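You operate a simulated robot arm through the tools that you are given. There is no shell and no other tool.

You are at the controls of a simulated two-armed robot. One attempt, no reset.

## Task
Rivet both rows of the louvre plate in the riveter and lay it on the rubber pad.
Fine: one stroke a row, hands outside the guard; leave the slide out.
Where things are to end (x, y in the base frame): louvre plate within 60 mm of [520, 350].
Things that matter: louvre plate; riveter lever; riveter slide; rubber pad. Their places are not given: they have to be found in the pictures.

Only the result counts: the job must be done as asked and must still hold three seconds after the hand-in. Knocking over, shifting, dropping, spilling or breaking anything else fails it.

## Robot
Two 7-joint arms with fingered hands on one trunk that stands fixed in place. Base frame: the origin is at the foot of the trunk, x ahead of it, y to its left, z up. Readings come in mm, rad, newtons and seconds.
The left shoulder is at [200, 135, 995], the right one opposite. Payload 4 kg a hand.
The tool frame of a hand sits at the grasp point between the pads (the TCP): z along the fingers, y along the line on which they close. The tips reach 25 mm beyond it. The gripper opens to 88 mm. The gripper's body begins 29 mm behind the TCP. The gripper is a hand of 4 fingers: y runs from the thumb to the fingers, the wrist lies at [-13, -106, -174] in the tool frame.
Orientation is that of the tool frame in the base frame, as a unit quaternion [x, y, z, w]. With the fingers straight down and the wrist toward the robot, the tool's x, y and z point along [0, 1, 0], [1, 0, 0] and [0, 0, -1] of the base frame.

## Interface
- The arms move only by the tool send_rows. It takes "left_targets", "right_targets" or both (then of equal length, played together; a hand with none holds still); each is a list of rows, each a list of 2 entries, a list of its own where there are three numbers: the shift along the base's x, y, z in mm, then the turn, a rotation vector about the base's x, y, z in degrees. In form: [[[x, y, z], [ax, ay, az]], ...]. A call has 1 to 20 rows; each row is the pose to reach, as a shift and turn from the pose commanded when the call began. Rows are played at 5 a second. More than 50 mm and 0.15 rad between two rows, and nothing of the call is played. A pose out of reach is approached as far as the arm can. The call stops where the force on the tool passes 40 N (or 10 N more than at its start, if that is more) or the arm is blocked; 0.2 s more then pass. In this call time passes only in rows, and 0.2 s behind the last. It gives the time, the measured TCP pose, the force on the tool (base axes), the opening and the grip force at its end, in the units of the frame above (readings bear some noise), with the torque about the TCP (base axes, N m) and any sound that the robot's microphone picked up.
- Cameras (640 x 400 px; columns grow to the right, rows downward): "scene" is now at [143.8, 31.3, 1619.4]; the picture's right is [0.36, -0.93, 0.00], its down [-0.54, -0.21, -0.82] and it looks along [0.76, 0.29, -0.58] (base axes); focal length 264 px, centre (320, 200). "left" rides on the left gripper at [-64, -83, -98] in its tool frame; the picture's right is [-0.62, -0.37, 0.69], its down [0.71, -0.63, 0.30] and it looks along [0.32, 0.68, 0.65] (tool axes); focal length 265 px, centre (320, 200). "right" rides on the right gripper at [64, -83, -98] in its tool frame; the picture's right is [-0.62, 0.37, -0.69], its down [-0.71, -0.63, 0.30] and it looks along [-0.32, 0.68, 0.65] (tool axes); focal length 265 px, centre (320, 200).
- camera(camera): a new picture of that camera. No time passes.
- move_column(by): slides the trunk up (or, below 0, down) by that many mm; the arms and the scene camera ride with it, the base frame stays. It gives what a move gives, with no picture.
- move_fingers(index, middle, ring, thumb_bend, thumb_turn, hand): sets how far each is bent, from 0 (flat) to 1 (curled in); at 0.3 the hand is open as for a grip, at 0.7 the pads meet at the TCP. One left out holds its place. A second passes; each finger stops where it meets its share of the squeeze, and holds until it gets a number again. It is the only way to open and close the hand. It gives what a move gives, with no picture; readings hold the bend of each and the force on the fingers (four entries, about 0 where the hand has none), thumb and palm. thumb_turn goes from beside the hand (0) to across from the fingers (1), as for a grip.
- turn_head(pan, tilt): turns the head with the scene camera to pan (to the left, within 1.693 rad either way) and tilt (down, from -0.506 to 1.204), counted from straight ahead of the robot. It gives what a move gives.
- pixel_to_xyz(camera, pixels): there is no depth. For up to 12 entries [column, row, z] of the newest picture of that camera ("zoom" is the newest enlarged one), the place [x, y] in the base frame at which the ray of that pixel passes the height z, good to about 2 mm, but the place of the scene camera against the robot may be out by one fixed shift of up to 12 mm in any direction. No time passes.
- enlarge(camera, box): a new picture of the part [left, top, right, bottom] of that camera's present view, enlarged. No time passes.
- sign_off(): hands the job in; it is judged then, once.

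Unless the task says otherwise, let go and move clear before handing in.

The tools are called after "Call:" by a JSON object that holds its "op" and its "data". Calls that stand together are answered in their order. send_rows: Moves the arms, as the interface text tells. Its arguments: {"type":"object","properties":{"left_targets":{"type":"array","items":{"type":"array"}},"right_targets":{"type":"array","items":{"type":"array"}}},"required":[]} The other tools are called the same way: move_column (by) slides the trunk up or down; move_fingers (index, middle, ring, thumb_bend, thumb_turn, hand) moves the fingers one by one; turn_head (pan, tilt) turns the head that bears the scene camera; camera (camera) takes a picture; pixel_to_xyz (camera, pixels) gives the place at which the rays of pixels pass given heights; enlarge (camera, box) takes an enlarged picture of a part of a camera's view; sign_off () hands the job in.

At the start:

```text
clock: 0.0
left_ee_pos: [509.1, 356.6, 1458.6]
left_tcp_rot: [0.707, 0.707, 0.0, 0.0]
left_ft_force: [-0.2, 0.7, 0.3]
left_wrist_torque: [-0.02, 0.04, -0.03]
left_grip_width: 87.5
left_finger_force: 0.0
left_shape: jaw
left_bend: [0.3, 0.3, 0.3, 0.3, 0.98]
left_finger forces: [0.1, 0.0, 0.0, 0.0, 0.0, 0.0]
right_ee_pos: [633.4, -100.6, 1408.3]
right_tcp_rot: [0.707, 0.707, 0.0, 0.0]
right_ft_force: [-0.6, -0.2, -0.2]
right_wrist_torque: [-0.01, 0.02, 0.0]
right_grip_width: 87.7
right_finger_force: 0.1
right_shape: jaw
right_bend: [0.3, 0.3, 0.3, 0.3, 0.98]
right_finger forces: [0.1, 0.0, 0.1, 0.1, 0.1, 0.1]
trunk travel left (down, up): [-600.0, 170.0]
head pan, tilt: [0.367, 0.616]
```

scene: 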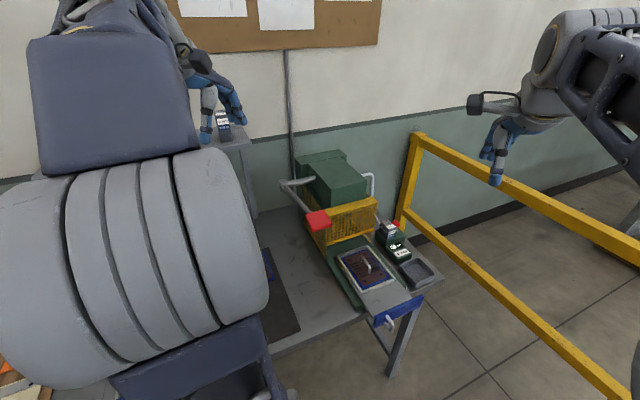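
right: 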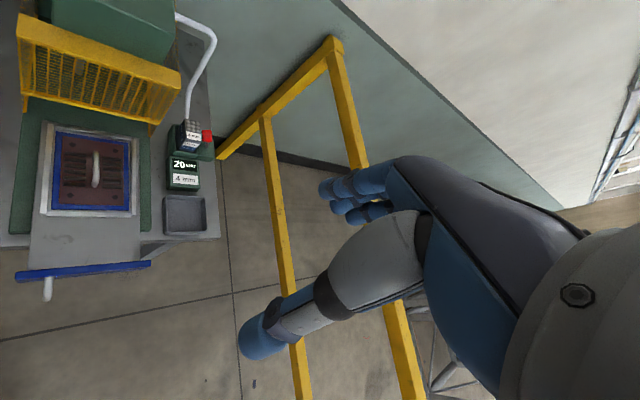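
left: 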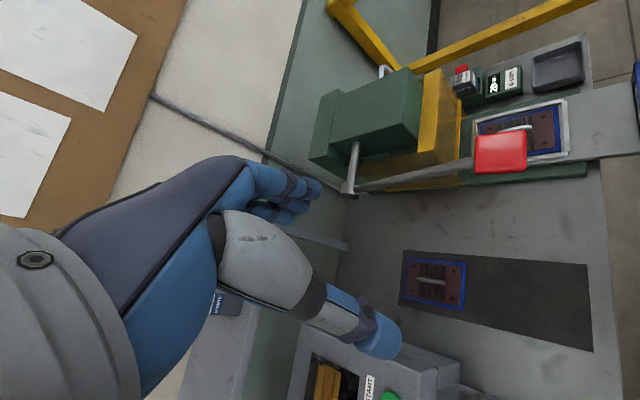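

The first pictures show a green riveter with a yellow guard, a slide with a plate near scene pixel (365,268), a lever with a red knob near (317,220), and a dark pad near (270,290). I'll enlarge these areas to see the details.

Call:
{"op": "enlarge", "data": {"camera": "scene", "box": [240, 140, 460, 340]}}

Call:
{"op": "enlarge", "data": {"camera": "left", "box": [280, 40, 640, 400]}}

Call:
{"op": "enlarge", "data": {"camera": "right", "box": [0, 0, 240, 310]}}

```text
2.00 times, centred on (350, 240) of scene
```

zoom: 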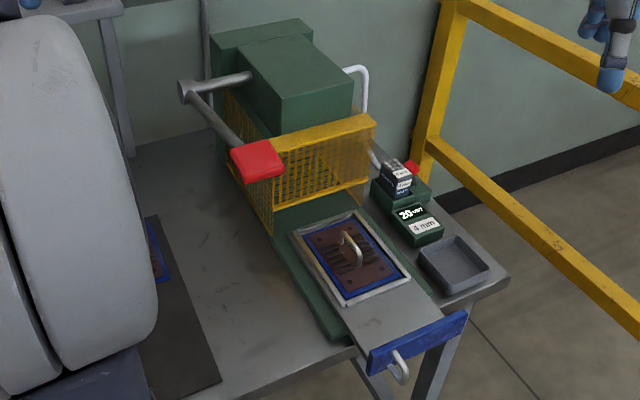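

```text
1.11 times, centred on (460, 220) of left
```

zoom: 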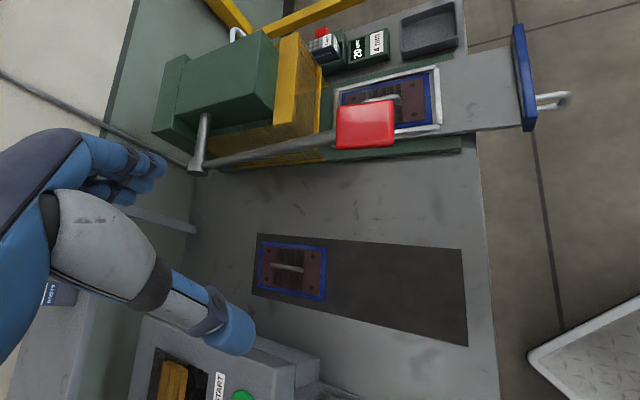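

```text
1.29 times, centred on (120, 155) of right
```

zoom: 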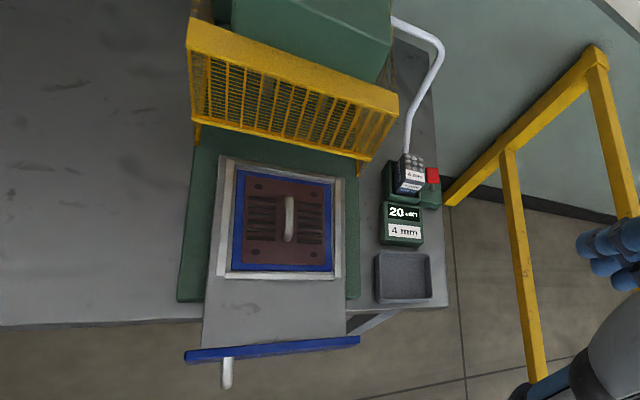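

The plate with a U-handle sits on the pulled-out slide, with four holes at its corners, and a finished-looking plate is already on the pad. I'll zoom in on the plate, the cartridge boxes and the pad.

Call:
{"op": "enlarge", "data": {"camera": "right", "box": [30, 110, 160, 230]}}

Call:
{"op": "enlarge", "data": {"camera": "right", "box": [150, 110, 230, 160]}}

Call:
{"op": "enlarge", "data": {"camera": "right", "box": [150, 150, 230, 240]}}

Call:
{"op": "enlarge", "data": {"camera": "left", "box": [390, 240, 510, 320]}}

Call:
{"op": "enlarge", "data": {"camera": "left", "box": [300, 50, 460, 200]}}

Call:
{"op": "enlarge", "data": {"camera": "left", "box": [440, 50, 600, 180]}}

```text
3.33 times, centred on (95, 170) of right
```

zoom: 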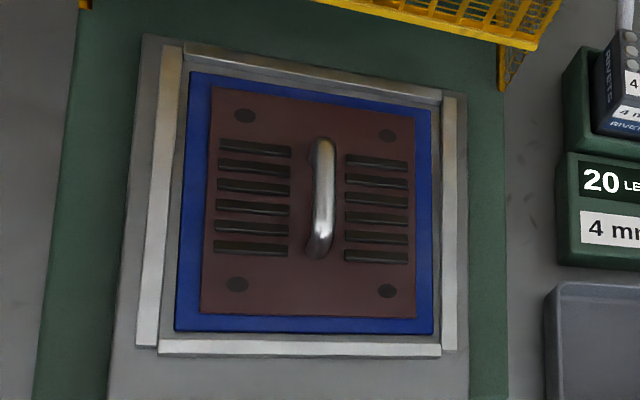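

```text
8.00 times, centred on (190, 135) of right
```

zoom: 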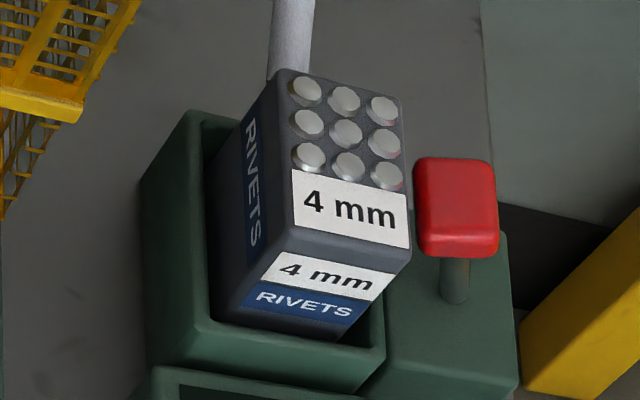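

```text
4.44 times, centred on (190, 195) of right
```

zoom: 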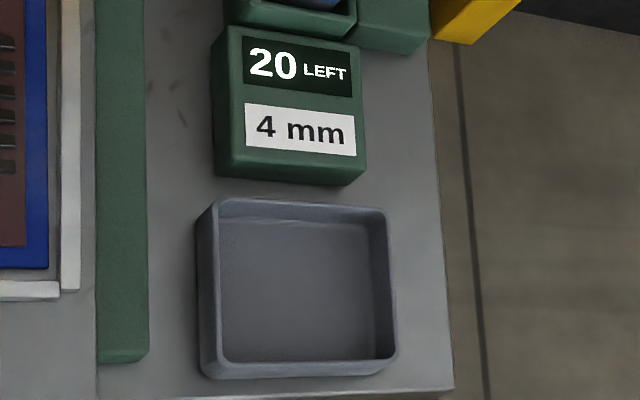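

```text
5.00 times, centred on (450, 280) of left
```

zoom: 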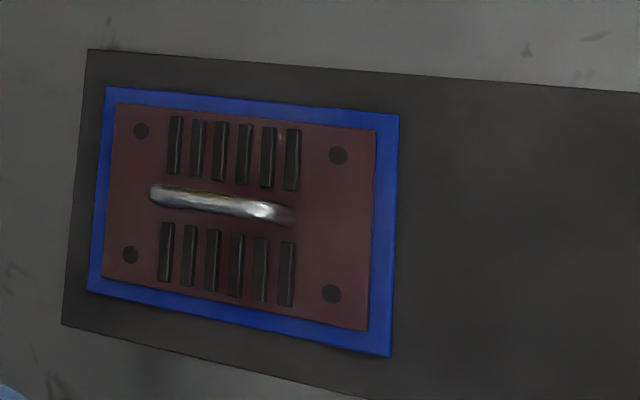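

```text
2.67 times, centred on (380, 125) of left
```

zoom: 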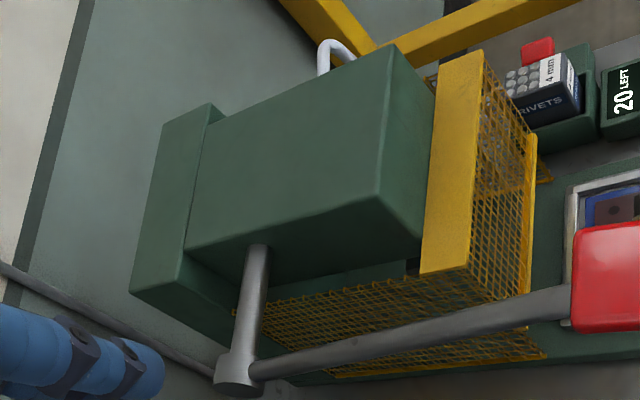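

```text
3.08 times, centred on (520, 115) of left
```

zoom: 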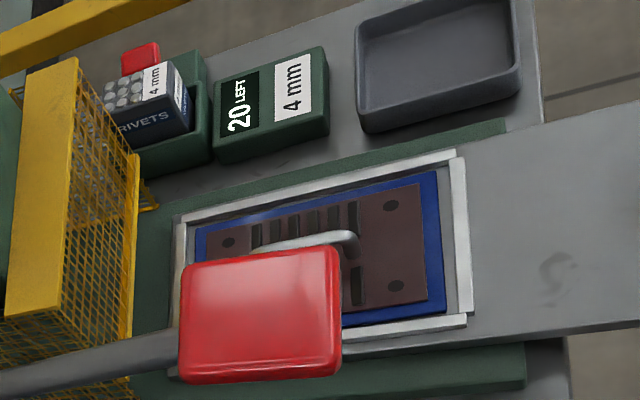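

The counter reads "20 LEFT / 4 mm" and the cartridge is 4 mm. Next I'll triangulate heights by comparing the same features ("4 mm" label, plate holes, red knob) across the cameras.

Call:
{"op": "pixel_to_xyz", "data": {"camera": "right", "pixels": [[185.5, 178.8, 700], [185.5, 178.8, 900], [102.4, 229, 700], [102.4, 229, 900], [208, 137, 700], [208, 137, 900]]}}

Call:
{"op": "pixel_to_xyz", "data": {"camera": "left", "pixels": [[510.9, 78.3, 700], [510.9, 78.3, 900], [500, 153, 700], [500, 153, 900], [461, 69, 700], [461, 69, 900], [433, 282, 700], [433, 282, 900]]}}

Call:
{"op": "pixel_to_xyz", "data": {"camera": "scene", "pixels": [[402, 254, 700], [402, 254, 900], [318, 220, 700], [318, 220, 900]]}}

```text
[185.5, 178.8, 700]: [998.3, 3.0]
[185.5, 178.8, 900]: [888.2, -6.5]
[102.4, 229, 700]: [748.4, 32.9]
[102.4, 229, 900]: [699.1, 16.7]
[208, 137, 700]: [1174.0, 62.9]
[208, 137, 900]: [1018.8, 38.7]
```

```text
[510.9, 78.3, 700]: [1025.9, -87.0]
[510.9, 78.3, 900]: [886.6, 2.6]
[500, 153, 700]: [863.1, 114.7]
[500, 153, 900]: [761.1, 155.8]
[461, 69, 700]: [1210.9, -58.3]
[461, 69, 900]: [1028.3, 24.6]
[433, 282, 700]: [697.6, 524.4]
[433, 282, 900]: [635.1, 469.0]
```

```text
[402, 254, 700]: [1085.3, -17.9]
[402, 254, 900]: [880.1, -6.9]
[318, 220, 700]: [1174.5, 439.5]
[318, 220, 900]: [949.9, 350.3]
```

The label triangulates to about (899, -6, 882), and the scene camera agrees within a few mm. Now I'll locate the table, pad corners, slide, guard and knob.

Call:
{"op": "pixel_to_xyz", "data": {"camera": "left", "pixels": [[406, 250, 850], [402, 304, 850], [592, 352, 850], [588, 264, 850], [433, 282, 850], [465, 155, 900], [597, 60, 850], [537, 96, 850], [348, 190, 1000], [500, 153, 1000]]}}

Call:
{"op": "pixel_to_xyz", "data": {"camera": "right", "pixels": [[163, 236, 850], [219, 238, 850], [16, 276, 850], [151, 263, 850], [48, 300, 850], [60, 135, 870], [135, 140, 870], [40, 212, 870], [133, 216, 870], [19, 73, 1000], [160, 125, 900], [0, 245, 850]]}}

Call:
{"op": "pixel_to_xyz", "data": {"camera": "scene", "pixels": [[318, 220, 1000], [318, 220, 1050], [344, 255, 870], [370, 244, 870], [396, 278, 870], [359, 300, 870], [326, 203, 1000], [378, 197, 1000], [374, 325, 850], [423, 296, 850]]}}

```text
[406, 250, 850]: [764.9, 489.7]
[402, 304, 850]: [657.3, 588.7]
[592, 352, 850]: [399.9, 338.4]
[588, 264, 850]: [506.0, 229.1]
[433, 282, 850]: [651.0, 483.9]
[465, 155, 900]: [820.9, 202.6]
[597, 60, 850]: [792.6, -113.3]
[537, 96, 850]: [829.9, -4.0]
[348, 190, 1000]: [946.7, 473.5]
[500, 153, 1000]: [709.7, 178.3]
```

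```text
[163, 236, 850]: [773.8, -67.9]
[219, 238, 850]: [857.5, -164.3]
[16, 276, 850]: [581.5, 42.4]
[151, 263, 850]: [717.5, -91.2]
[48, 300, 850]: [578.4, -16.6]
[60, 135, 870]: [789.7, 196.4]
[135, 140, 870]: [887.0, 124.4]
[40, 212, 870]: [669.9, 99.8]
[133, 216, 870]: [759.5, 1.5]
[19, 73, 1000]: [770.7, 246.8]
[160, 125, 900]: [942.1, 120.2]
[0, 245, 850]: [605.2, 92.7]
```

```text
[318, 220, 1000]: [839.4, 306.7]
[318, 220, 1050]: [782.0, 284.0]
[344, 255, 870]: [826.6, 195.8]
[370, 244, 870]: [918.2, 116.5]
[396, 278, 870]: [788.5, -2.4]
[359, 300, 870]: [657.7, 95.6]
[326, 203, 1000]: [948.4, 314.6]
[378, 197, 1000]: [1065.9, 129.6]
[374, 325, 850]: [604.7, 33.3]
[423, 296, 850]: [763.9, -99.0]
```

The bench is rotated roughly 40–45° in the base frame; the pad's long side runs toward the lower left, and the knob triangulates high, around (607, 223, 1200). I'll turn the head for a better view and triangulate the lever axle.

Call:
{"op": "pixel_to_xyz", "data": {"camera": "left", "pixels": [[345, 190, 1000], [345, 190, 1300], [475, 155, 1000], [475, 155, 1300], [525, 150, 1000], [525, 150, 1300], [422, 68, 1000], [422, 68, 1200]]}}

Call:
{"op": "pixel_to_xyz", "data": {"camera": "scene", "pixels": [[281.5, 185, 1000], [281.5, 185, 1300], [318, 220, 1200], [305, 215, 1200], [331, 218, 1200], [345, 152, 1200]]}}

Call:
{"op": "turn_head", "data": {"pan": 0.6, "tilt": 0.9}}

Call:
{"op": "camera", "data": {"camera": "scene"}}

```text
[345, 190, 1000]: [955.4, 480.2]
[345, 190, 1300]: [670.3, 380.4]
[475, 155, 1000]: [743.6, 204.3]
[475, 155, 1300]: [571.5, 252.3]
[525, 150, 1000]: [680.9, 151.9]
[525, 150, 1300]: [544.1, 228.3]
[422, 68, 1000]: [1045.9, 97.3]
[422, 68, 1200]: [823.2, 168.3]
```

```text
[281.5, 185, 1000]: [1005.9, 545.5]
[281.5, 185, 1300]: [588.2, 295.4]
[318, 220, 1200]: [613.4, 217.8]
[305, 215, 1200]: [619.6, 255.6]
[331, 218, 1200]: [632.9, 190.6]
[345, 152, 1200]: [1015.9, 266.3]
```

```text
clock: 0.8
left_ee_pos: [510.5, 356.9, 1456.7]
left_tcp_rot: [0.707, 0.707, 0.001, 0.0]
left_ft_force: [0.2, 0.3, 0.0]
left_wrist_torque: [0.0, 0.01, 0.0]
left_grip_width: 87.7
left_finger_force: 0.0
left_shape: jaw
left_bend: [0.3, 0.3, 0.3, 0.3, 0.98]
left_finger forces: [0.1, 0.0, 0.0, 0.0, 0.1, 0.1]
right_ee_pos: [633.2, -99.7, 1408.2]
right_tcp_rot: [0.707, 0.707, 0.0, 0.0]
right_ft_force: [0.0, 0.4, 0.4]
right_wrist_torque: [0.0, -0.01, -0.01]
right_grip_width: 87.8
right_finger_force: 0.0
right_shape: jaw
right_bend: [0.3, 0.3, 0.3, 0.3, 0.98]
right_finger forces: [0.0, 0.0, 0.0, 0.0, 0.1, 0.0]
trunk travel left (down, up): [-600.0, 170.0]
head pan, tilt: [0.6, 0.901]
```

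```text
taken
```

scene: 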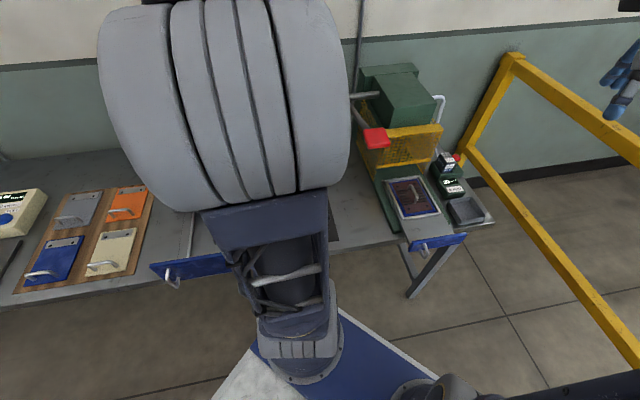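

The view now also shows a rack of coloured plates and another blue-handled slide on the left, partly hidden by the arm. I'll look further left and further down to know the surroundings.

Call:
{"op": "turn_head", "data": {"pan": 1.1, "tilt": 0.8}}

Call:
{"op": "camera", "data": {"camera": "scene"}}

Call:
{"op": "camera", "data": {"camera": "left"}}

```text
clock: 1.7
left_ee_pos: [509.3, 356.2, 1458.4]
left_tcp_rot: [0.707, 0.707, 0.0, 0.0]
left_ft_force: [0.1, -0.2, -0.6]
left_wrist_torque: [0.01, 0.01, -0.03]
left_grip_width: 87.8
left_finger_force: 0.1
left_shape: jaw
left_bend: [0.3, 0.3, 0.3, 0.3, 0.98]
left_finger forces: [0.0, 0.0, 0.0, 0.0, 0.1, 0.0]
right_ee_pos: [633.2, -99.9, 1407.9]
right_tcp_rot: [0.707, 0.707, 0.001, 0.0]
right_ft_force: [0.4, -0.1, 0.2]
right_wrist_torque: [0.02, 0.02, 0.04]
right_grip_width: 87.3
right_finger_force: 0.1
right_shape: jaw
right_bend: [0.3, 0.3, 0.3, 0.3, 0.98]
right_finger forces: [0.1, 0.1, 0.0, 0.0, 0.1, 0.0]
trunk travel left (down, up): [-600.0, 170.0]
head pan, tilt: [1.1, 0.799]
```

```text
taken
```

scene: 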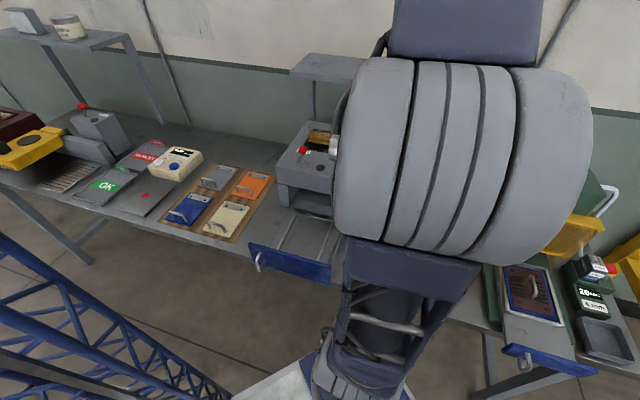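

```text
taken
```

left: 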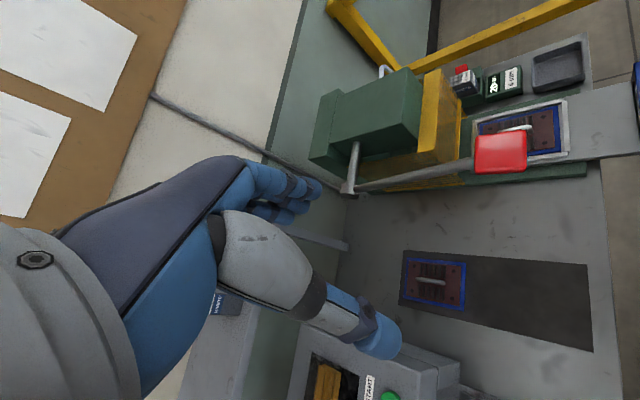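

The bench is long with other stations to the left that I must not touch; the riveter is at its right end. I'll turn the head back toward the riveter and zoom in on the slide handle, the plate and the lever.

Call:
{"op": "turn_head", "data": {"pan": 0.3, "tilt": 0.9}}

Call:
{"op": "camera", "data": {"camera": "scene"}}

Call:
{"op": "enlarge", "data": {"camera": "right", "box": [0, 240, 160, 320]}}

Call:
{"op": "enlarge", "data": {"camera": "right", "box": [0, 0, 240, 150]}}

```text
clock: 2.9
left_ee_pos: [509.9, 356.8, 1456.9]
left_tcp_rot: [0.707, 0.707, 0.0, 0.0]
left_ft_force: [-0.9, -0.5, 0.4]
left_wrist_torque: [0.0, 0.02, -0.02]
left_grip_width: 87.5
left_finger_force: 0.1
left_shape: jaw
left_bend: [0.3, 0.3, 0.3, 0.3, 0.98]
left_finger forces: [0.0, 0.0, 0.0, 0.0, 0.0, 0.0]
right_ee_pos: [630.9, -100.0, 1406.8]
right_tcp_rot: [0.707, 0.707, 0.0, 0.0]
right_ft_force: [0.1, 0.9, -0.5]
right_wrist_torque: [-0.02, 0.01, 0.02]
right_grip_width: 87.3
right_finger_force: 0.0
right_shape: jaw
right_bend: [0.3, 0.3, 0.3, 0.3, 0.98]
right_finger forces: [0.0, 0.0, 0.1, 0.1, 0.1, 0.0]
trunk travel left (down, up): [-600.0, 170.0]
head pan, tilt: [0.3, 0.901]
```

```text
taken
```

scene: 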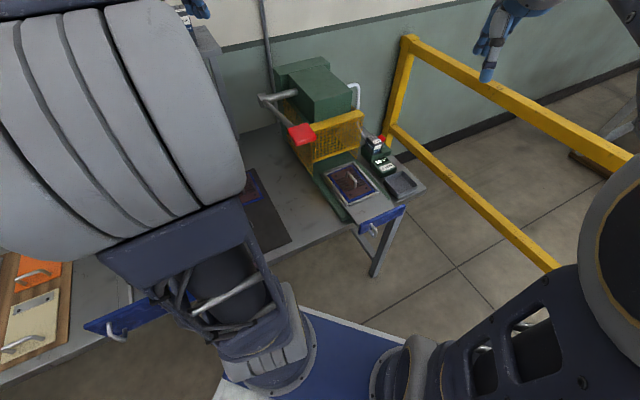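

```text
4.00 times, centred on (80, 280) of right
```

zoom: 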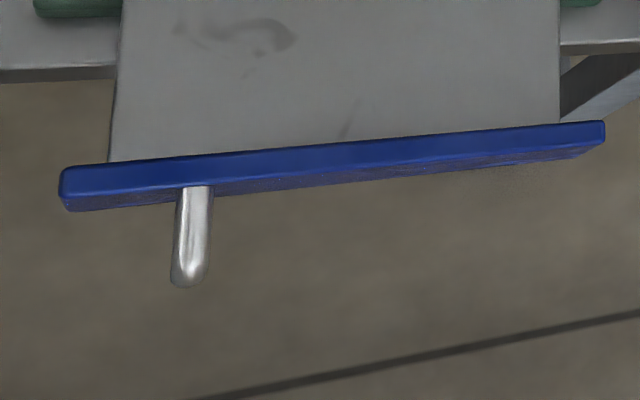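

```text
2.67 times, centred on (120, 75) of right
```

zoom: 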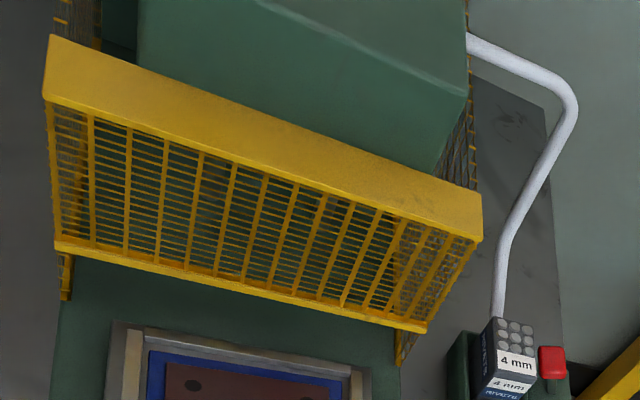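

The slide's D-handle stands in a vertical plane (zoom (190,235)), a bit left of the slide's middle, and triangulation puts the front plate's top near z 934. I'll bring the right hand lower and more central for a closer view, and yaw the left hand to line up with the bench.

Call:
{"op": "send_rows", "data": {"right_targets": [[[-5, 20, -30], [0, 0, 0]], [[-10, 40, -60], [0, 0, 0]], [[-15, 60, -90], [0, 0, 0]], [[-20, 80, -120], [0, 0, 0]], [[-25, 100, -150], [0, 0, 0]], [[-30, 100, -180], [0, 0, 0]]], "left_targets": [[[0, 0, 0], [0, 0, -7.5]], [[0, 0, 0], [0, 0, -15]], [[0, 0, 0], [0, 0, -22.5]], [[0, 0, 0], [0, 0, -30]], [[0, 0, 0], [0, 0, -37.5]], [[0, 0, 0], [0, 0, -45]]]}}

Call:
{"op": "camera", "data": {"camera": "right"}}

Call:
{"op": "camera", "data": {"camera": "left"}}

Call:
{"op": "camera", "data": {"camera": "scene"}}

```text
clock: 4.2
left_ee_pos: [509.5, 356.0, 1457.6]
left_tcp_rot: [0.924, 0.382, 0.0, 0.0]
left_ft_force: [0.4, 0.3, 0.3]
left_wrist_torque: [0.02, -0.02, -0.02]
left_grip_width: 87.6
left_finger_force: 0.1
left_shape: jaw
left_bend: [0.3, 0.3, 0.3, 0.3, 0.98]
left_finger forces: [0.0, 0.0, 0.0, 0.0, 0.1, 0.0]
right_ee_pos: [602.9, -1.9, 1227.8]
right_tcp_rot: [0.707, 0.707, 0.0, 0.001]
right_ft_force: [-0.2, -0.8, -0.2]
right_wrist_torque: [0.03, -0.01, 0.01]
right_grip_width: 87.7
right_finger_force: 0.0
right_shape: jaw
right_bend: [0.3, 0.3, 0.3, 0.3, 0.98]
right_finger forces: [0.0, 0.1, 0.0, 0.1, 0.0, 0.0]
trunk travel left (down, up): [-600.0, 170.0]
head pan, tilt: [0.3, 0.901]
```

```text
taken
```

right: 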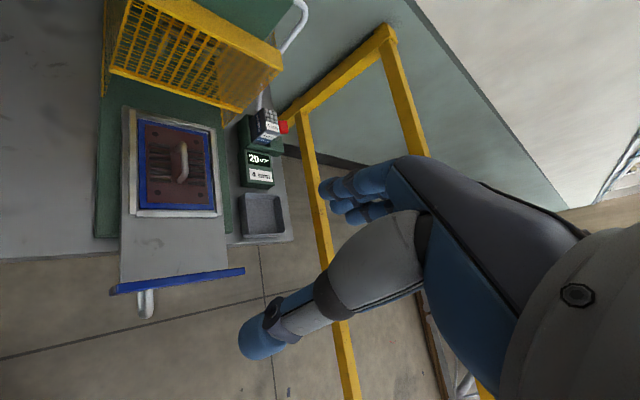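

```text
taken
```

left: 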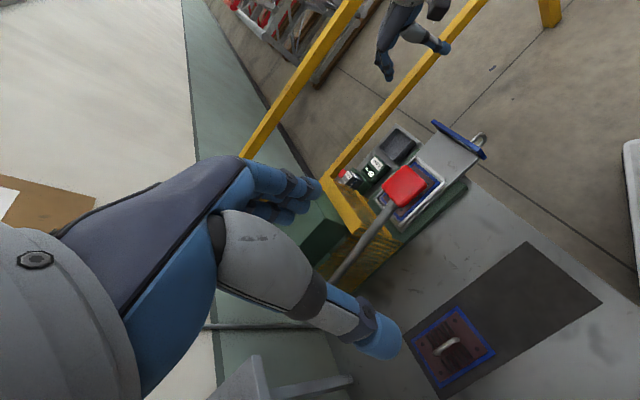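

```text
taken
```

scene: 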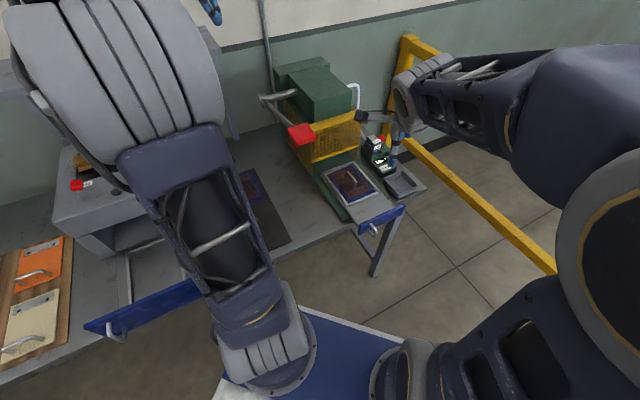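

Now both hand cameras see the slide. I'll enlarge the plate nest, handle and lever for accurate corner picking.

Call:
{"op": "enlarge", "data": {"camera": "right", "box": [100, 95, 250, 225]}}

Call:
{"op": "enlarge", "data": {"camera": "right", "box": [90, 220, 250, 330]}}

Call:
{"op": "enlarge", "data": {"camera": "left", "box": [330, 110, 500, 290]}}

Call:
{"op": "enlarge", "data": {"camera": "left", "box": [390, 230, 620, 400]}}

Call:
{"op": "enlarge", "data": {"camera": "scene", "box": [220, 50, 440, 280]}}

```text
3.08 times, centred on (175, 160) of right
```

zoom: 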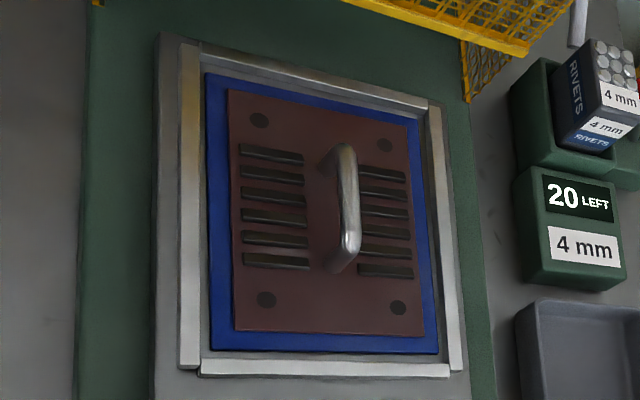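

```text
3.64 times, centred on (170, 275) of right
```

zoom: 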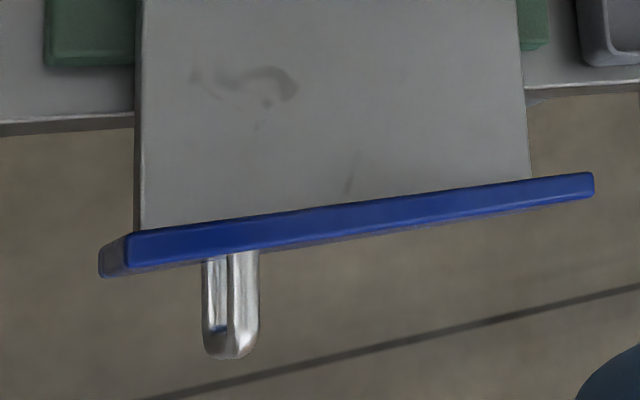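

```text
2.22 times, centred on (415, 200) of left
```

zoom: 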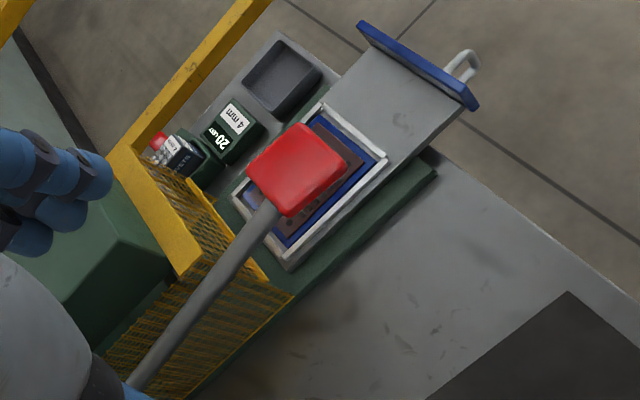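

```text
2.35 times, centred on (505, 315) of left
```

zoom: 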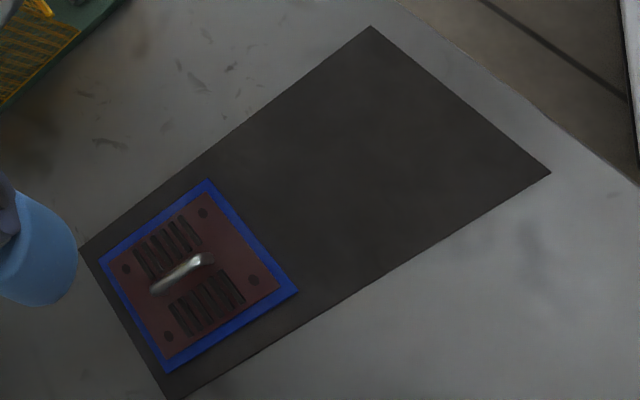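

```text
1.74 times, centred on (330, 165) of scene
```

zoom: 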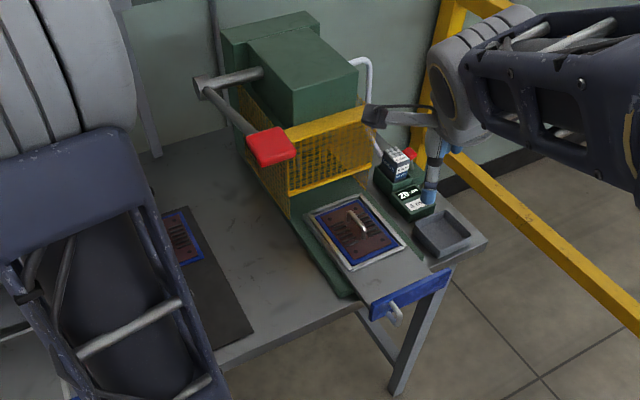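

I'll triangulate the front plate ends, handle, nest corners and knob using both hand cameras.

Call:
{"op": "pixel_to_xyz", "data": {"camera": "right", "pixels": [[245, 268.1, 900], [245, 268.1, 950], [117.3, 284.6, 900], [117.3, 284.6, 950], [145.8, 317.6, 900], [138.3, 118.8, 940], [207.5, 134.7, 940], [213.3, 209.4, 940], [139.3, 208.7, 940], [187, 158, 940], [187, 158, 980]]}}

Call:
{"op": "pixel_to_xyz", "data": {"camera": "left", "pixels": [[433, 119.8, 900], [433, 119.8, 950], [486, 155, 900], [486, 155, 950], [445.6, 179.7, 940], [415.9, 156.3, 940], [401.5, 231.5, 940], [407, 187, 1150], [407, 187, 1250]]}}

Call:
{"op": "pixel_to_xyz", "data": {"camera": "scene", "pixels": [[301, 133, 1150], [301, 133, 1250], [404, 206, 930], [357, 235, 930], [371, 233, 930]]}}

```text
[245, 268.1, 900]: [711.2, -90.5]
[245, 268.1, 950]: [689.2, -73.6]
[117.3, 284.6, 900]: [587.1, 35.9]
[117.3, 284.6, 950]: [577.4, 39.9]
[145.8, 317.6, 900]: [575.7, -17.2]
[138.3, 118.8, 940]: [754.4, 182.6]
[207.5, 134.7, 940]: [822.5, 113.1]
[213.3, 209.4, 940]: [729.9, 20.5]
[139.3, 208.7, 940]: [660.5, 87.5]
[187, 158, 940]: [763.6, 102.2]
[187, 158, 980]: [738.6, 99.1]
```

```text
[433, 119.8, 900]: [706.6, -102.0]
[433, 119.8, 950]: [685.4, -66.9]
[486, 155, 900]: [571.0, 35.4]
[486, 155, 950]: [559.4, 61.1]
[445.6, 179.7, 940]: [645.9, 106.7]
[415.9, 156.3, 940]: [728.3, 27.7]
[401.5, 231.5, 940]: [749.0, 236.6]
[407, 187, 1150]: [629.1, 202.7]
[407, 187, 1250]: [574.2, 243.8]
```

```text
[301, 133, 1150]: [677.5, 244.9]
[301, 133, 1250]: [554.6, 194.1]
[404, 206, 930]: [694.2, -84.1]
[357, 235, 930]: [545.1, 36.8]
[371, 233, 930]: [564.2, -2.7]
```

The slide direction is about 45° in the base frame, with the plate roughly 132 × 97 mm, centred near (742, 101), and its handle top near z 975. The left hand at this yaw suits both the lever and the handles, so I'll move the right hand aside to act as a watching camera.

Call:
{"op": "send_rows", "data": {"right_targets": [[[-6, -19, 0], [0, 0, 7]], [[-13, -38, 0], [0, 0, 14]], [[-19, -57, 0], [0, 0, 21]], [[-26, -77, 0], [0, 0, 28]], [[-32, -96, 0], [0, 0, 35]], [[-39, -115, 0], [0, 0, 42]], [[-45, -134, 0], [0, 0, 49]], [[-52, -153, 0], [0, 0, 56]], [[-58, -172, 0], [0, 0, 63]], [[-65, -192, 0], [0, 0, 70]]]}}

Call:
{"op": "camera", "data": {"camera": "right"}}

Call:
{"op": "camera", "data": {"camera": "scene"}}

```text
clock: 6.5
left_ee_pos: [509.3, 357.7, 1457.8]
left_tcp_rot: [0.924, 0.383, 0.0, 0.0]
left_ft_force: [0.1, -0.3, 0.5]
left_wrist_torque: [0.0, -0.01, 0.04]
left_grip_width: 87.8
left_finger_force: 0.1
left_shape: jaw
left_bend: [0.3, 0.3, 0.3, 0.3, 0.98]
left_finger forces: [0.1, 0.1, 0.0, 0.0, 0.0, 0.1]
right_ee_pos: [535.7, -190.7, 1228.5]
right_tcp_rot: [0.172, 0.985, -0.001, 0.0]
right_ft_force: [0.3, -0.2, -0.2]
right_wrist_torque: [0.0, 0.0, -0.01]
right_grip_width: 87.5
right_finger_force: 0.1
right_shape: jaw
right_bend: [0.3, 0.3, 0.3, 0.3, 0.98]
right_finger forces: [0.0, 0.0, 0.0, 0.0, 0.0, 0.1]
trunk travel left (down, up): [-600.0, 170.0]
head pan, tilt: [0.3, 0.901]
```

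```text
taken
```

right: 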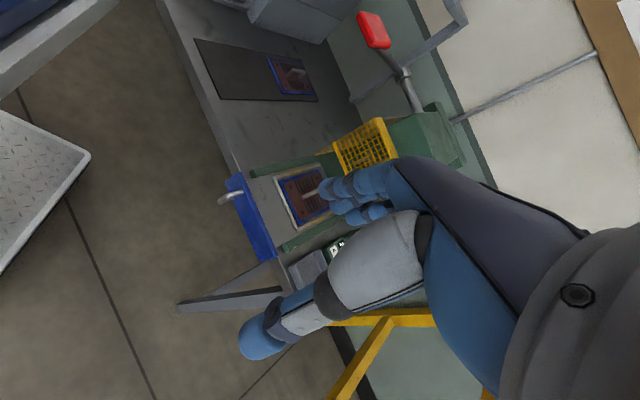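

```text
taken
```

scene: 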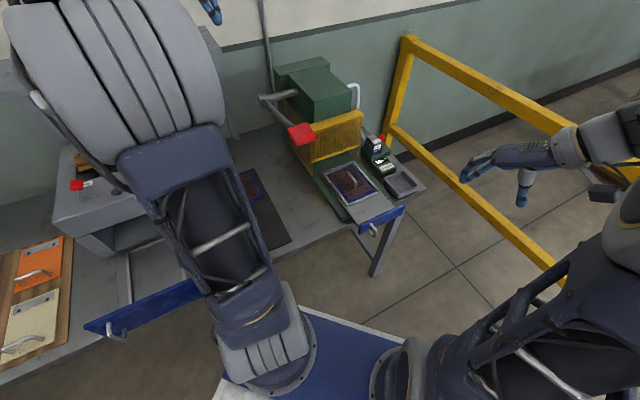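

This right-hand view shows the handle at (230,197), nest at (305,195), knob at (373,30) and the pad plate at (290,72). I'll enlarge to see the handle, lever and under the guard.

Call:
{"op": "enlarge", "data": {"camera": "right", "box": [200, 140, 340, 270]}}

Call:
{"op": "enlarge", "data": {"camera": "right", "box": [320, 0, 480, 180]}}

Call:
{"op": "enlarge", "data": {"camera": "right", "box": [190, 30, 340, 110]}}

```text
3.08 times, centred on (270, 205) of right
```

zoom: 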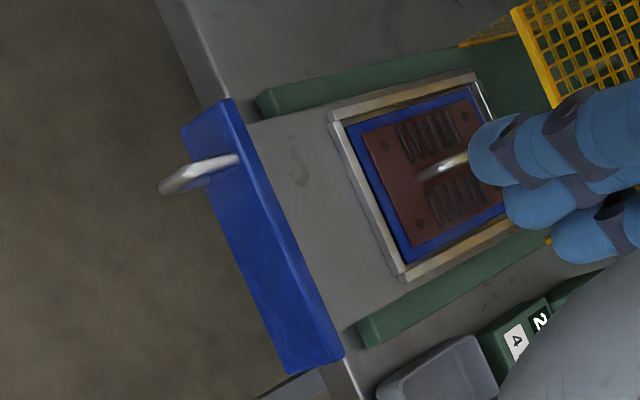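

```text
2.22 times, centred on (400, 90) of right
```

zoom: 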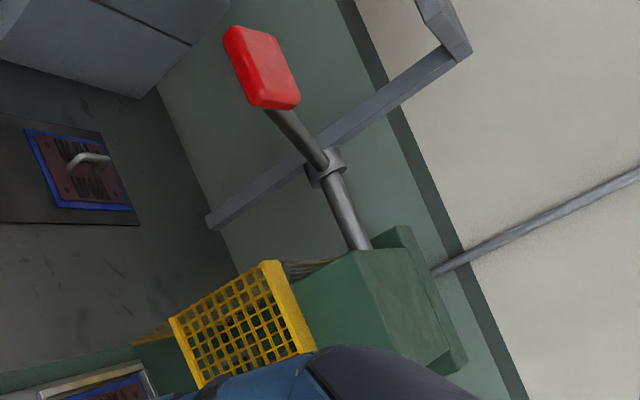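

```text
4.27 times, centred on (265, 70) of right
```

zoom: 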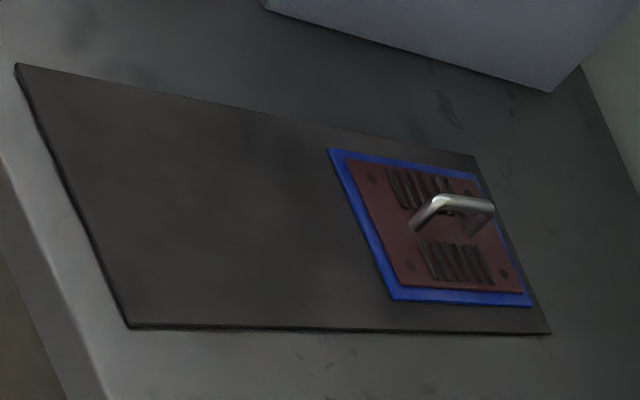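

I'll compute rays for the handle, knob, axle, nest and pad corners from this new viewpoint to triangulate against the left camera.

Call:
{"op": "pixel_to_xyz", "data": {"camera": "right", "pixels": [[219.7, 201.8, 900], [219.7, 201.8, 930], [277.1, 256, 930], [241.4, 171.9, 930], [373.9, 30.5, 1150], [373.9, 30.5, 1250], [402.3, 74.2, 1100], [402.3, 74.2, 1200], [193.6, 38.4, 860], [220, 100, 860], [318.9, 101.1, 860], [301.3, 59.5, 860]]}}

Call:
{"op": "pixel_to_xyz", "data": {"camera": "left", "pixels": [[526.3, 241, 860], [602.8, 303, 860], [424.5, 334, 860], [447, 394, 860], [600, 303, 900], [526.3, 241, 900], [471, 315, 860], [471, 315, 900], [490, 137, 900], [490, 137, 930]]}}

Call:
{"op": "pixel_to_xyz", "data": {"camera": "right", "pixels": [[272.6, 176.4, 930], [297.6, 231, 930], [320.3, 163.4, 930], [272.6, 176.4, 950], [297.6, 231, 950], [320.3, 163.4, 950]]}}

```text
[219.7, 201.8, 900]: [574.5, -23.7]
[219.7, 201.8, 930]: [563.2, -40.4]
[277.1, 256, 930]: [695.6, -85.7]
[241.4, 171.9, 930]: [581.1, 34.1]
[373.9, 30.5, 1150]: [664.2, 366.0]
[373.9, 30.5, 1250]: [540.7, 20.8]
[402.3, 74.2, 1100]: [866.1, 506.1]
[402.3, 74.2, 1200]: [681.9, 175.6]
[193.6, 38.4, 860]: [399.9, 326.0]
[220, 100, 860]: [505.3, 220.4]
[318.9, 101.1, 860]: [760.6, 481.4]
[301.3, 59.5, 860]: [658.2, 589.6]
```

```text
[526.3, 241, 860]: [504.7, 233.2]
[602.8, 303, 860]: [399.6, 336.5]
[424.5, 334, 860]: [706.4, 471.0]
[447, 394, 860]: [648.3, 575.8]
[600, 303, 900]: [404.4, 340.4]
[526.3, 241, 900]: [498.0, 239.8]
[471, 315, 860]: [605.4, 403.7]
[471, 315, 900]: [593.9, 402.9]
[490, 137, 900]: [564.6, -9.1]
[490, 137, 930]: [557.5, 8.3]
```

```text
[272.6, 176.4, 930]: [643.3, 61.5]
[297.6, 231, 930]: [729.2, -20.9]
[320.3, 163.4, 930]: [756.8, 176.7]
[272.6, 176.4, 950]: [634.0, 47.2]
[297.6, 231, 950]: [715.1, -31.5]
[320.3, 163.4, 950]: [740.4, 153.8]
```

Triangulated: pad top z ≈ 850, front-plate top z ≈ 924, nest rails ≈ 895, plate ≈ 150 × 109 mm centred near (769, 106), knob ≈ (608, 220, 1192), axle ≈ (835, 440, 1120), and slide handle bar around (577, -19, 891). I'll bring the left hand over the slide handle, passing high above the lever knob.

Call:
{"op": "send_rows", "data": {"left_targets": [[[8, -41, -14], [0, 0, 0]], [[16, -82, -28], [0, 0, 0]], [[25, -123, -42], [0, 0, 0]], [[33, -164, -56], [0, 0, 0]], [[41, -205, -70], [0, 0, 0]], [[50, -246, -84], [0, 0, 0]], [[58, -287, -98], [0, 0, 0]], [[66, -328, -112], [0, 0, 0]], [[70, -369, -126], [0, 0, 0]], [[70, -369, -171], [0, 0, 0]], [[70, -369, -216], [0, 0, 0]], [[70, -369, -261], [0, 0, 0]], [[70, -369, -306], [0, 0, 0]], [[70, -369, -351], [0, 0, 0]]]}}

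Call:
{"op": "camera", "data": {"camera": "left"}}

Call:
{"op": "camera", "data": {"camera": "right"}}

Call:
{"op": "camera", "data": {"camera": "scene"}}

```text
clock: 9.4
left_ee_pos: [578.3, -12.9, 1105.5]
left_tcp_rot: [0.924, 0.384, 0.001, 0.0]
left_ft_force: [0.2, -0.4, -0.3]
left_wrist_torque: [-0.04, 0.01, -0.01]
left_grip_width: 87.8
left_finger_force: 0.1
left_shape: jaw
left_bend: [0.3, 0.3, 0.3, 0.3, 0.98]
left_finger forces: [0.0, 0.1, 0.1, 0.0, 0.0, 0.0]
right_ee_pos: [534.6, -188.9, 1227.2]
right_tcp_rot: [0.174, 0.985, 0.0, 0.001]
right_ft_force: [0.3, 0.0, -0.4]
right_wrist_torque: [0.01, -0.03, 0.01]
right_grip_width: 87.9
right_finger_force: 0.0
right_shape: jaw
right_bend: [0.3, 0.3, 0.3, 0.3, 0.98]
right_finger forces: [0.0, 0.0, 0.0, 0.1, 0.0, 0.1]
trunk travel left (down, up): [-600.0, 170.0]
head pan, tilt: [0.3, 0.901]
```

```text
taken
```

left: 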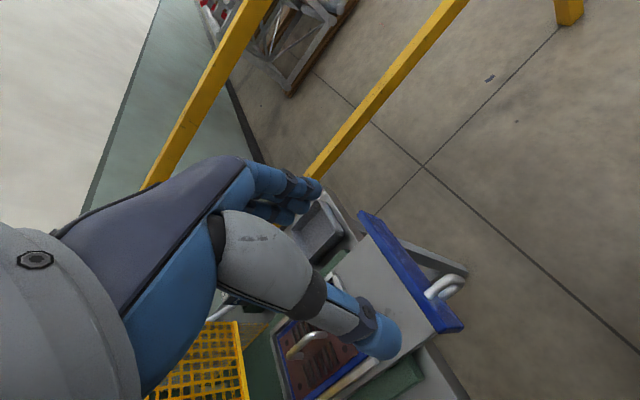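

```text
taken
```

right: 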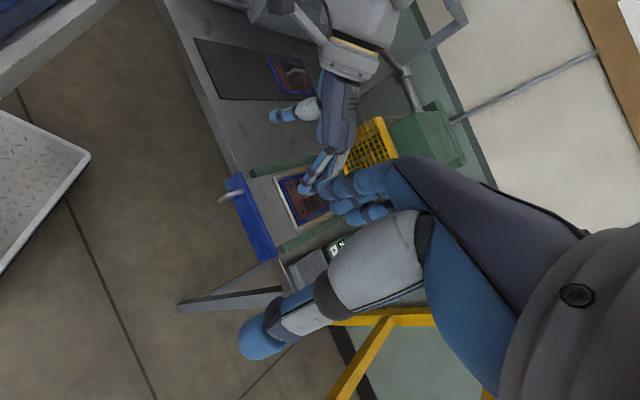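

```text
taken
```

scene: 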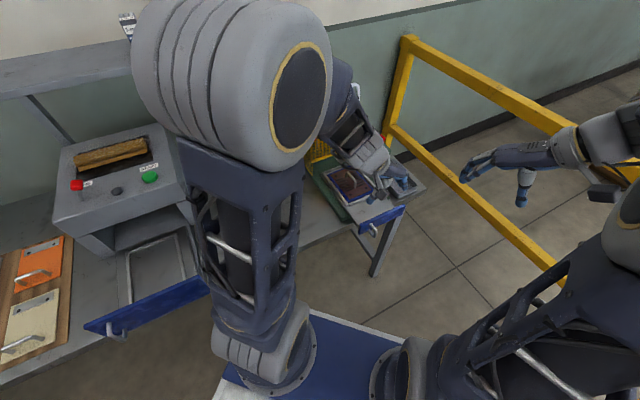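

The left hand is now above the slide handle with the lever well clear of the forearm. The D-handle shows at left pixel (443,288); I'll zoom to refine its position.

Call:
{"op": "enlarge", "data": {"camera": "left", "box": [350, 200, 500, 340]}}

Call:
{"op": "enlarge", "data": {"camera": "right", "box": [200, 150, 320, 270]}}

```text
2.86 times, centred on (425, 270) of left
```

zoom: 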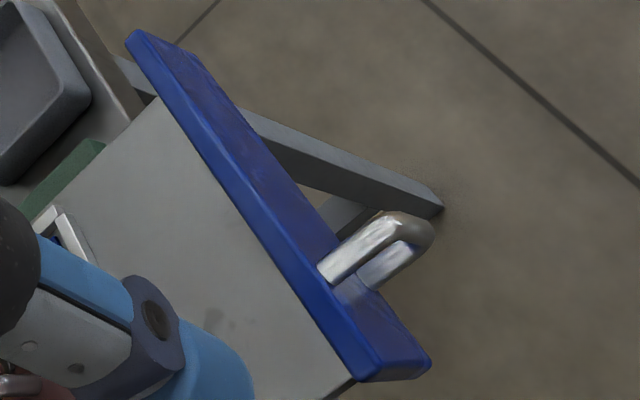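

```text
3.33 times, centred on (260, 210) of right
```

zoom: 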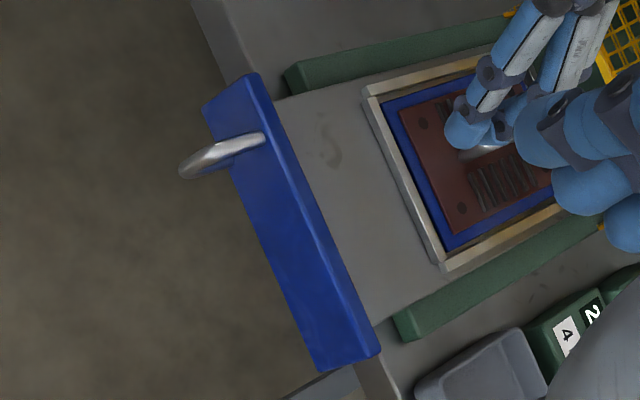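

I'll get the rays for the handle's legs and tip from both cameras.

Call:
{"op": "pixel_to_xyz", "data": {"camera": "left", "pixels": [[451.2, 277.7, 900], [451.2, 277.7, 920], [426.7, 296, 900], [426.7, 296, 920], [462.8, 284, 870], [462.8, 284, 900], [357.5, 212, 924], [435, 330, 924], [440.5, 298, 870]]}}

Call:
{"op": "pixel_to_xyz", "data": {"camera": "right", "pixels": [[242.6, 191.4, 900], [242.6, 191.4, 920], [218.9, 201, 880], [218.9, 201, 900], [218.9, 201, 920]]}}

```text
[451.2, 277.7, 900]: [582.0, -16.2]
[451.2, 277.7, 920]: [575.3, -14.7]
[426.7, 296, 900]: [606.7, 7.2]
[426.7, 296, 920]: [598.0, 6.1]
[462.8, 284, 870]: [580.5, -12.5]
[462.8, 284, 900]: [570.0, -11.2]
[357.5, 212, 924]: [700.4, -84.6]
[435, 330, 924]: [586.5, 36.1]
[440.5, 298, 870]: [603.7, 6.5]
```

```text
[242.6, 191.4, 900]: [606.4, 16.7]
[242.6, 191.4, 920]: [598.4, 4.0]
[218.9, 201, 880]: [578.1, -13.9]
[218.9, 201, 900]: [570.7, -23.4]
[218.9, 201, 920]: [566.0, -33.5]
```

The D-handle lies at about u≈393–428 along the slide, with its legs at z ≈ 917 and ≈ 870; the TCP is already right above it. I'll descend to just above it and check.

Call:
{"op": "send_rows", "data": {"left_targets": [[[-3, -3, -40], [0, 0, 0]], [[-3, -3, -80], [0, 0, 0]], [[-3, -3, -120], [0, 0, 0]], [[-3, -3, -145], [0, 0, 0]]]}}

Call:
{"op": "camera", "data": {"camera": "left"}}

Call:
{"op": "camera", "data": {"camera": "right"}}

Call:
{"op": "enlarge", "data": {"camera": "scene", "box": [280, 120, 440, 280]}}

```text
clock: 10.4
left_ee_pos: [578.0, -16.9, 963.8]
left_tcp_rot: [0.924, 0.383, 0.001, 0.0]
left_ft_force: [-0.1, 0.0, 0.3]
left_wrist_torque: [0.02, -0.01, -0.01]
left_grip_width: 87.6
left_finger_force: 0.1
left_shape: jaw
left_bend: [0.3, 0.3, 0.3, 0.3, 0.98]
left_finger forces: [0.1, 0.1, 0.0, 0.0, 0.1, 0.0]
right_ee_pos: [535.5, -188.9, 1228.6]
right_tcp_rot: [0.173, 0.985, -0.001, 0.0]
right_ft_force: [-0.2, 0.4, 0.6]
right_wrist_torque: [0.01, -0.02, 0.02]
right_grip_width: 87.7
right_finger_force: 0.1
right_shape: jaw
right_bend: [0.3, 0.3, 0.3, 0.3, 0.98]
right_finger forces: [0.0, 0.1, 0.0, 0.0, 0.1, 0.0]
trunk travel left (down, up): [-600.0, 170.0]
head pan, tilt: [0.3, 0.901]
```

```text
taken
```

left: 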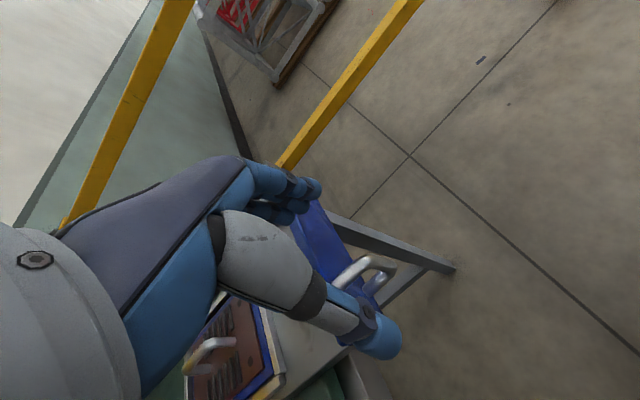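

```text
taken
```

right: 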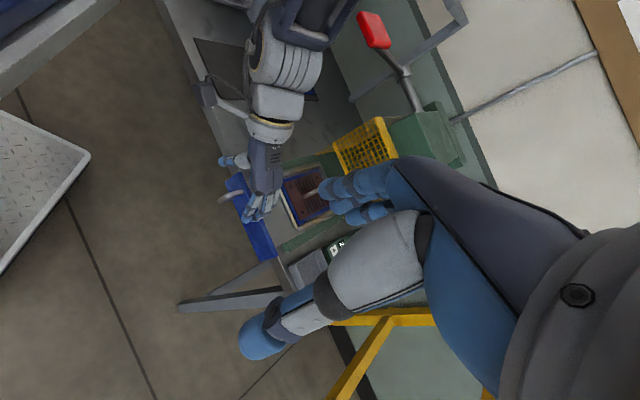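

```text
2.50 times, centred on (360, 200) of scene
```

zoom: 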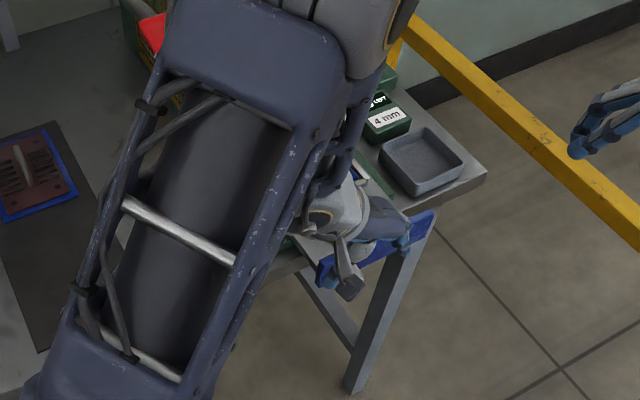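

I'll zoom to verify that the thumb and fingers straddle the handle before descending.

Call:
{"op": "enlarge", "data": {"camera": "right", "box": [190, 110, 310, 250]}}

Call:
{"op": "enlarge", "data": {"camera": "left", "box": [230, 150, 420, 330]}}

```text
2.86 times, centred on (250, 180) of right
```

zoom: 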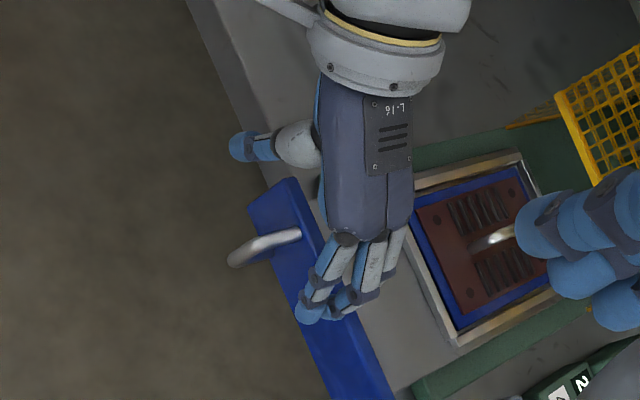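

```text
2.22 times, centred on (325, 240) of left
```

zoom: 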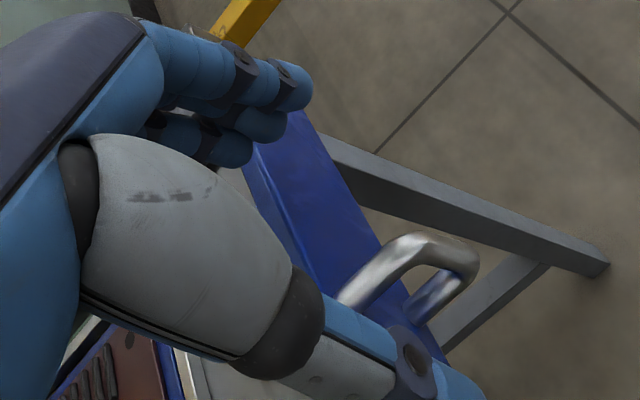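

The thumb is left of the D-handle and the fingers are right of it, in front of the blue plate. I'll descend to grip height.

Call:
{"op": "send_rows", "data": {"left_targets": [[[-1, -1, -25], [0, 0, 0]], [[-1, -1, -50], [0, 0, 0]], [[-1, -1, -70], [0, 0, 0]]]}}

Call:
{"op": "enlarge", "data": {"camera": "right", "box": [190, 110, 310, 250]}}

Call:
{"op": "camera", "data": {"camera": "left"}}

```text
clock: 11.2
left_ee_pos: [577.2, -15.8, 895.6]
left_tcp_rot: [0.924, 0.383, 0.0, 0.0]
left_ft_force: [-0.1, -0.6, -0.1]
left_wrist_torque: [0.0, 0.01, 0.0]
left_grip_width: 87.8
left_finger_force: 0.1
left_shape: jaw
left_bend: [0.3, 0.3, 0.3, 0.3, 0.98]
left_finger forces: [0.1, 0.0, 0.4, 0.0, 0.0, 0.1]
right_ee_pos: [535.9, -190.0, 1228.6]
right_tcp_rot: [0.174, 0.985, 0.0, 0.0]
right_ft_force: [-0.9, -0.5, 0.1]
right_wrist_torque: [0.0, -0.02, 0.01]
right_grip_width: 87.5
right_finger_force: 0.1
right_shape: jaw
right_bend: [0.3, 0.3, 0.3, 0.3, 0.98]
right_finger forces: [0.0, 0.0, 0.0, 0.0, 0.0, 0.1]
trunk travel left (down, up): [-600.0, 170.0]
head pan, tilt: [0.3, 0.901]
```

```text
2.86 times, centred on (250, 180) of right
```

zoom: 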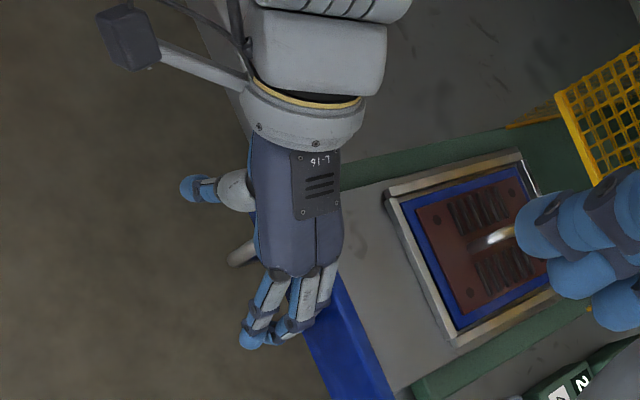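

```text
taken
```

left: 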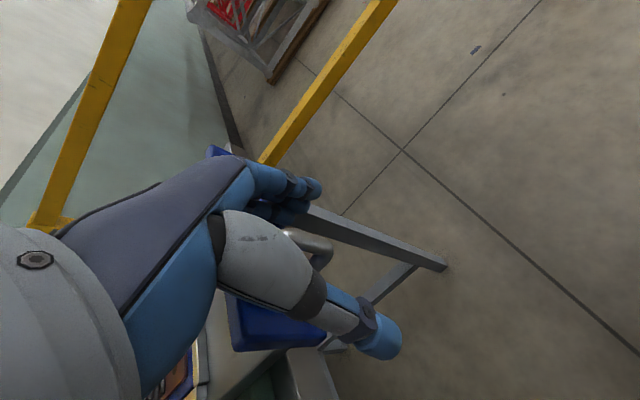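

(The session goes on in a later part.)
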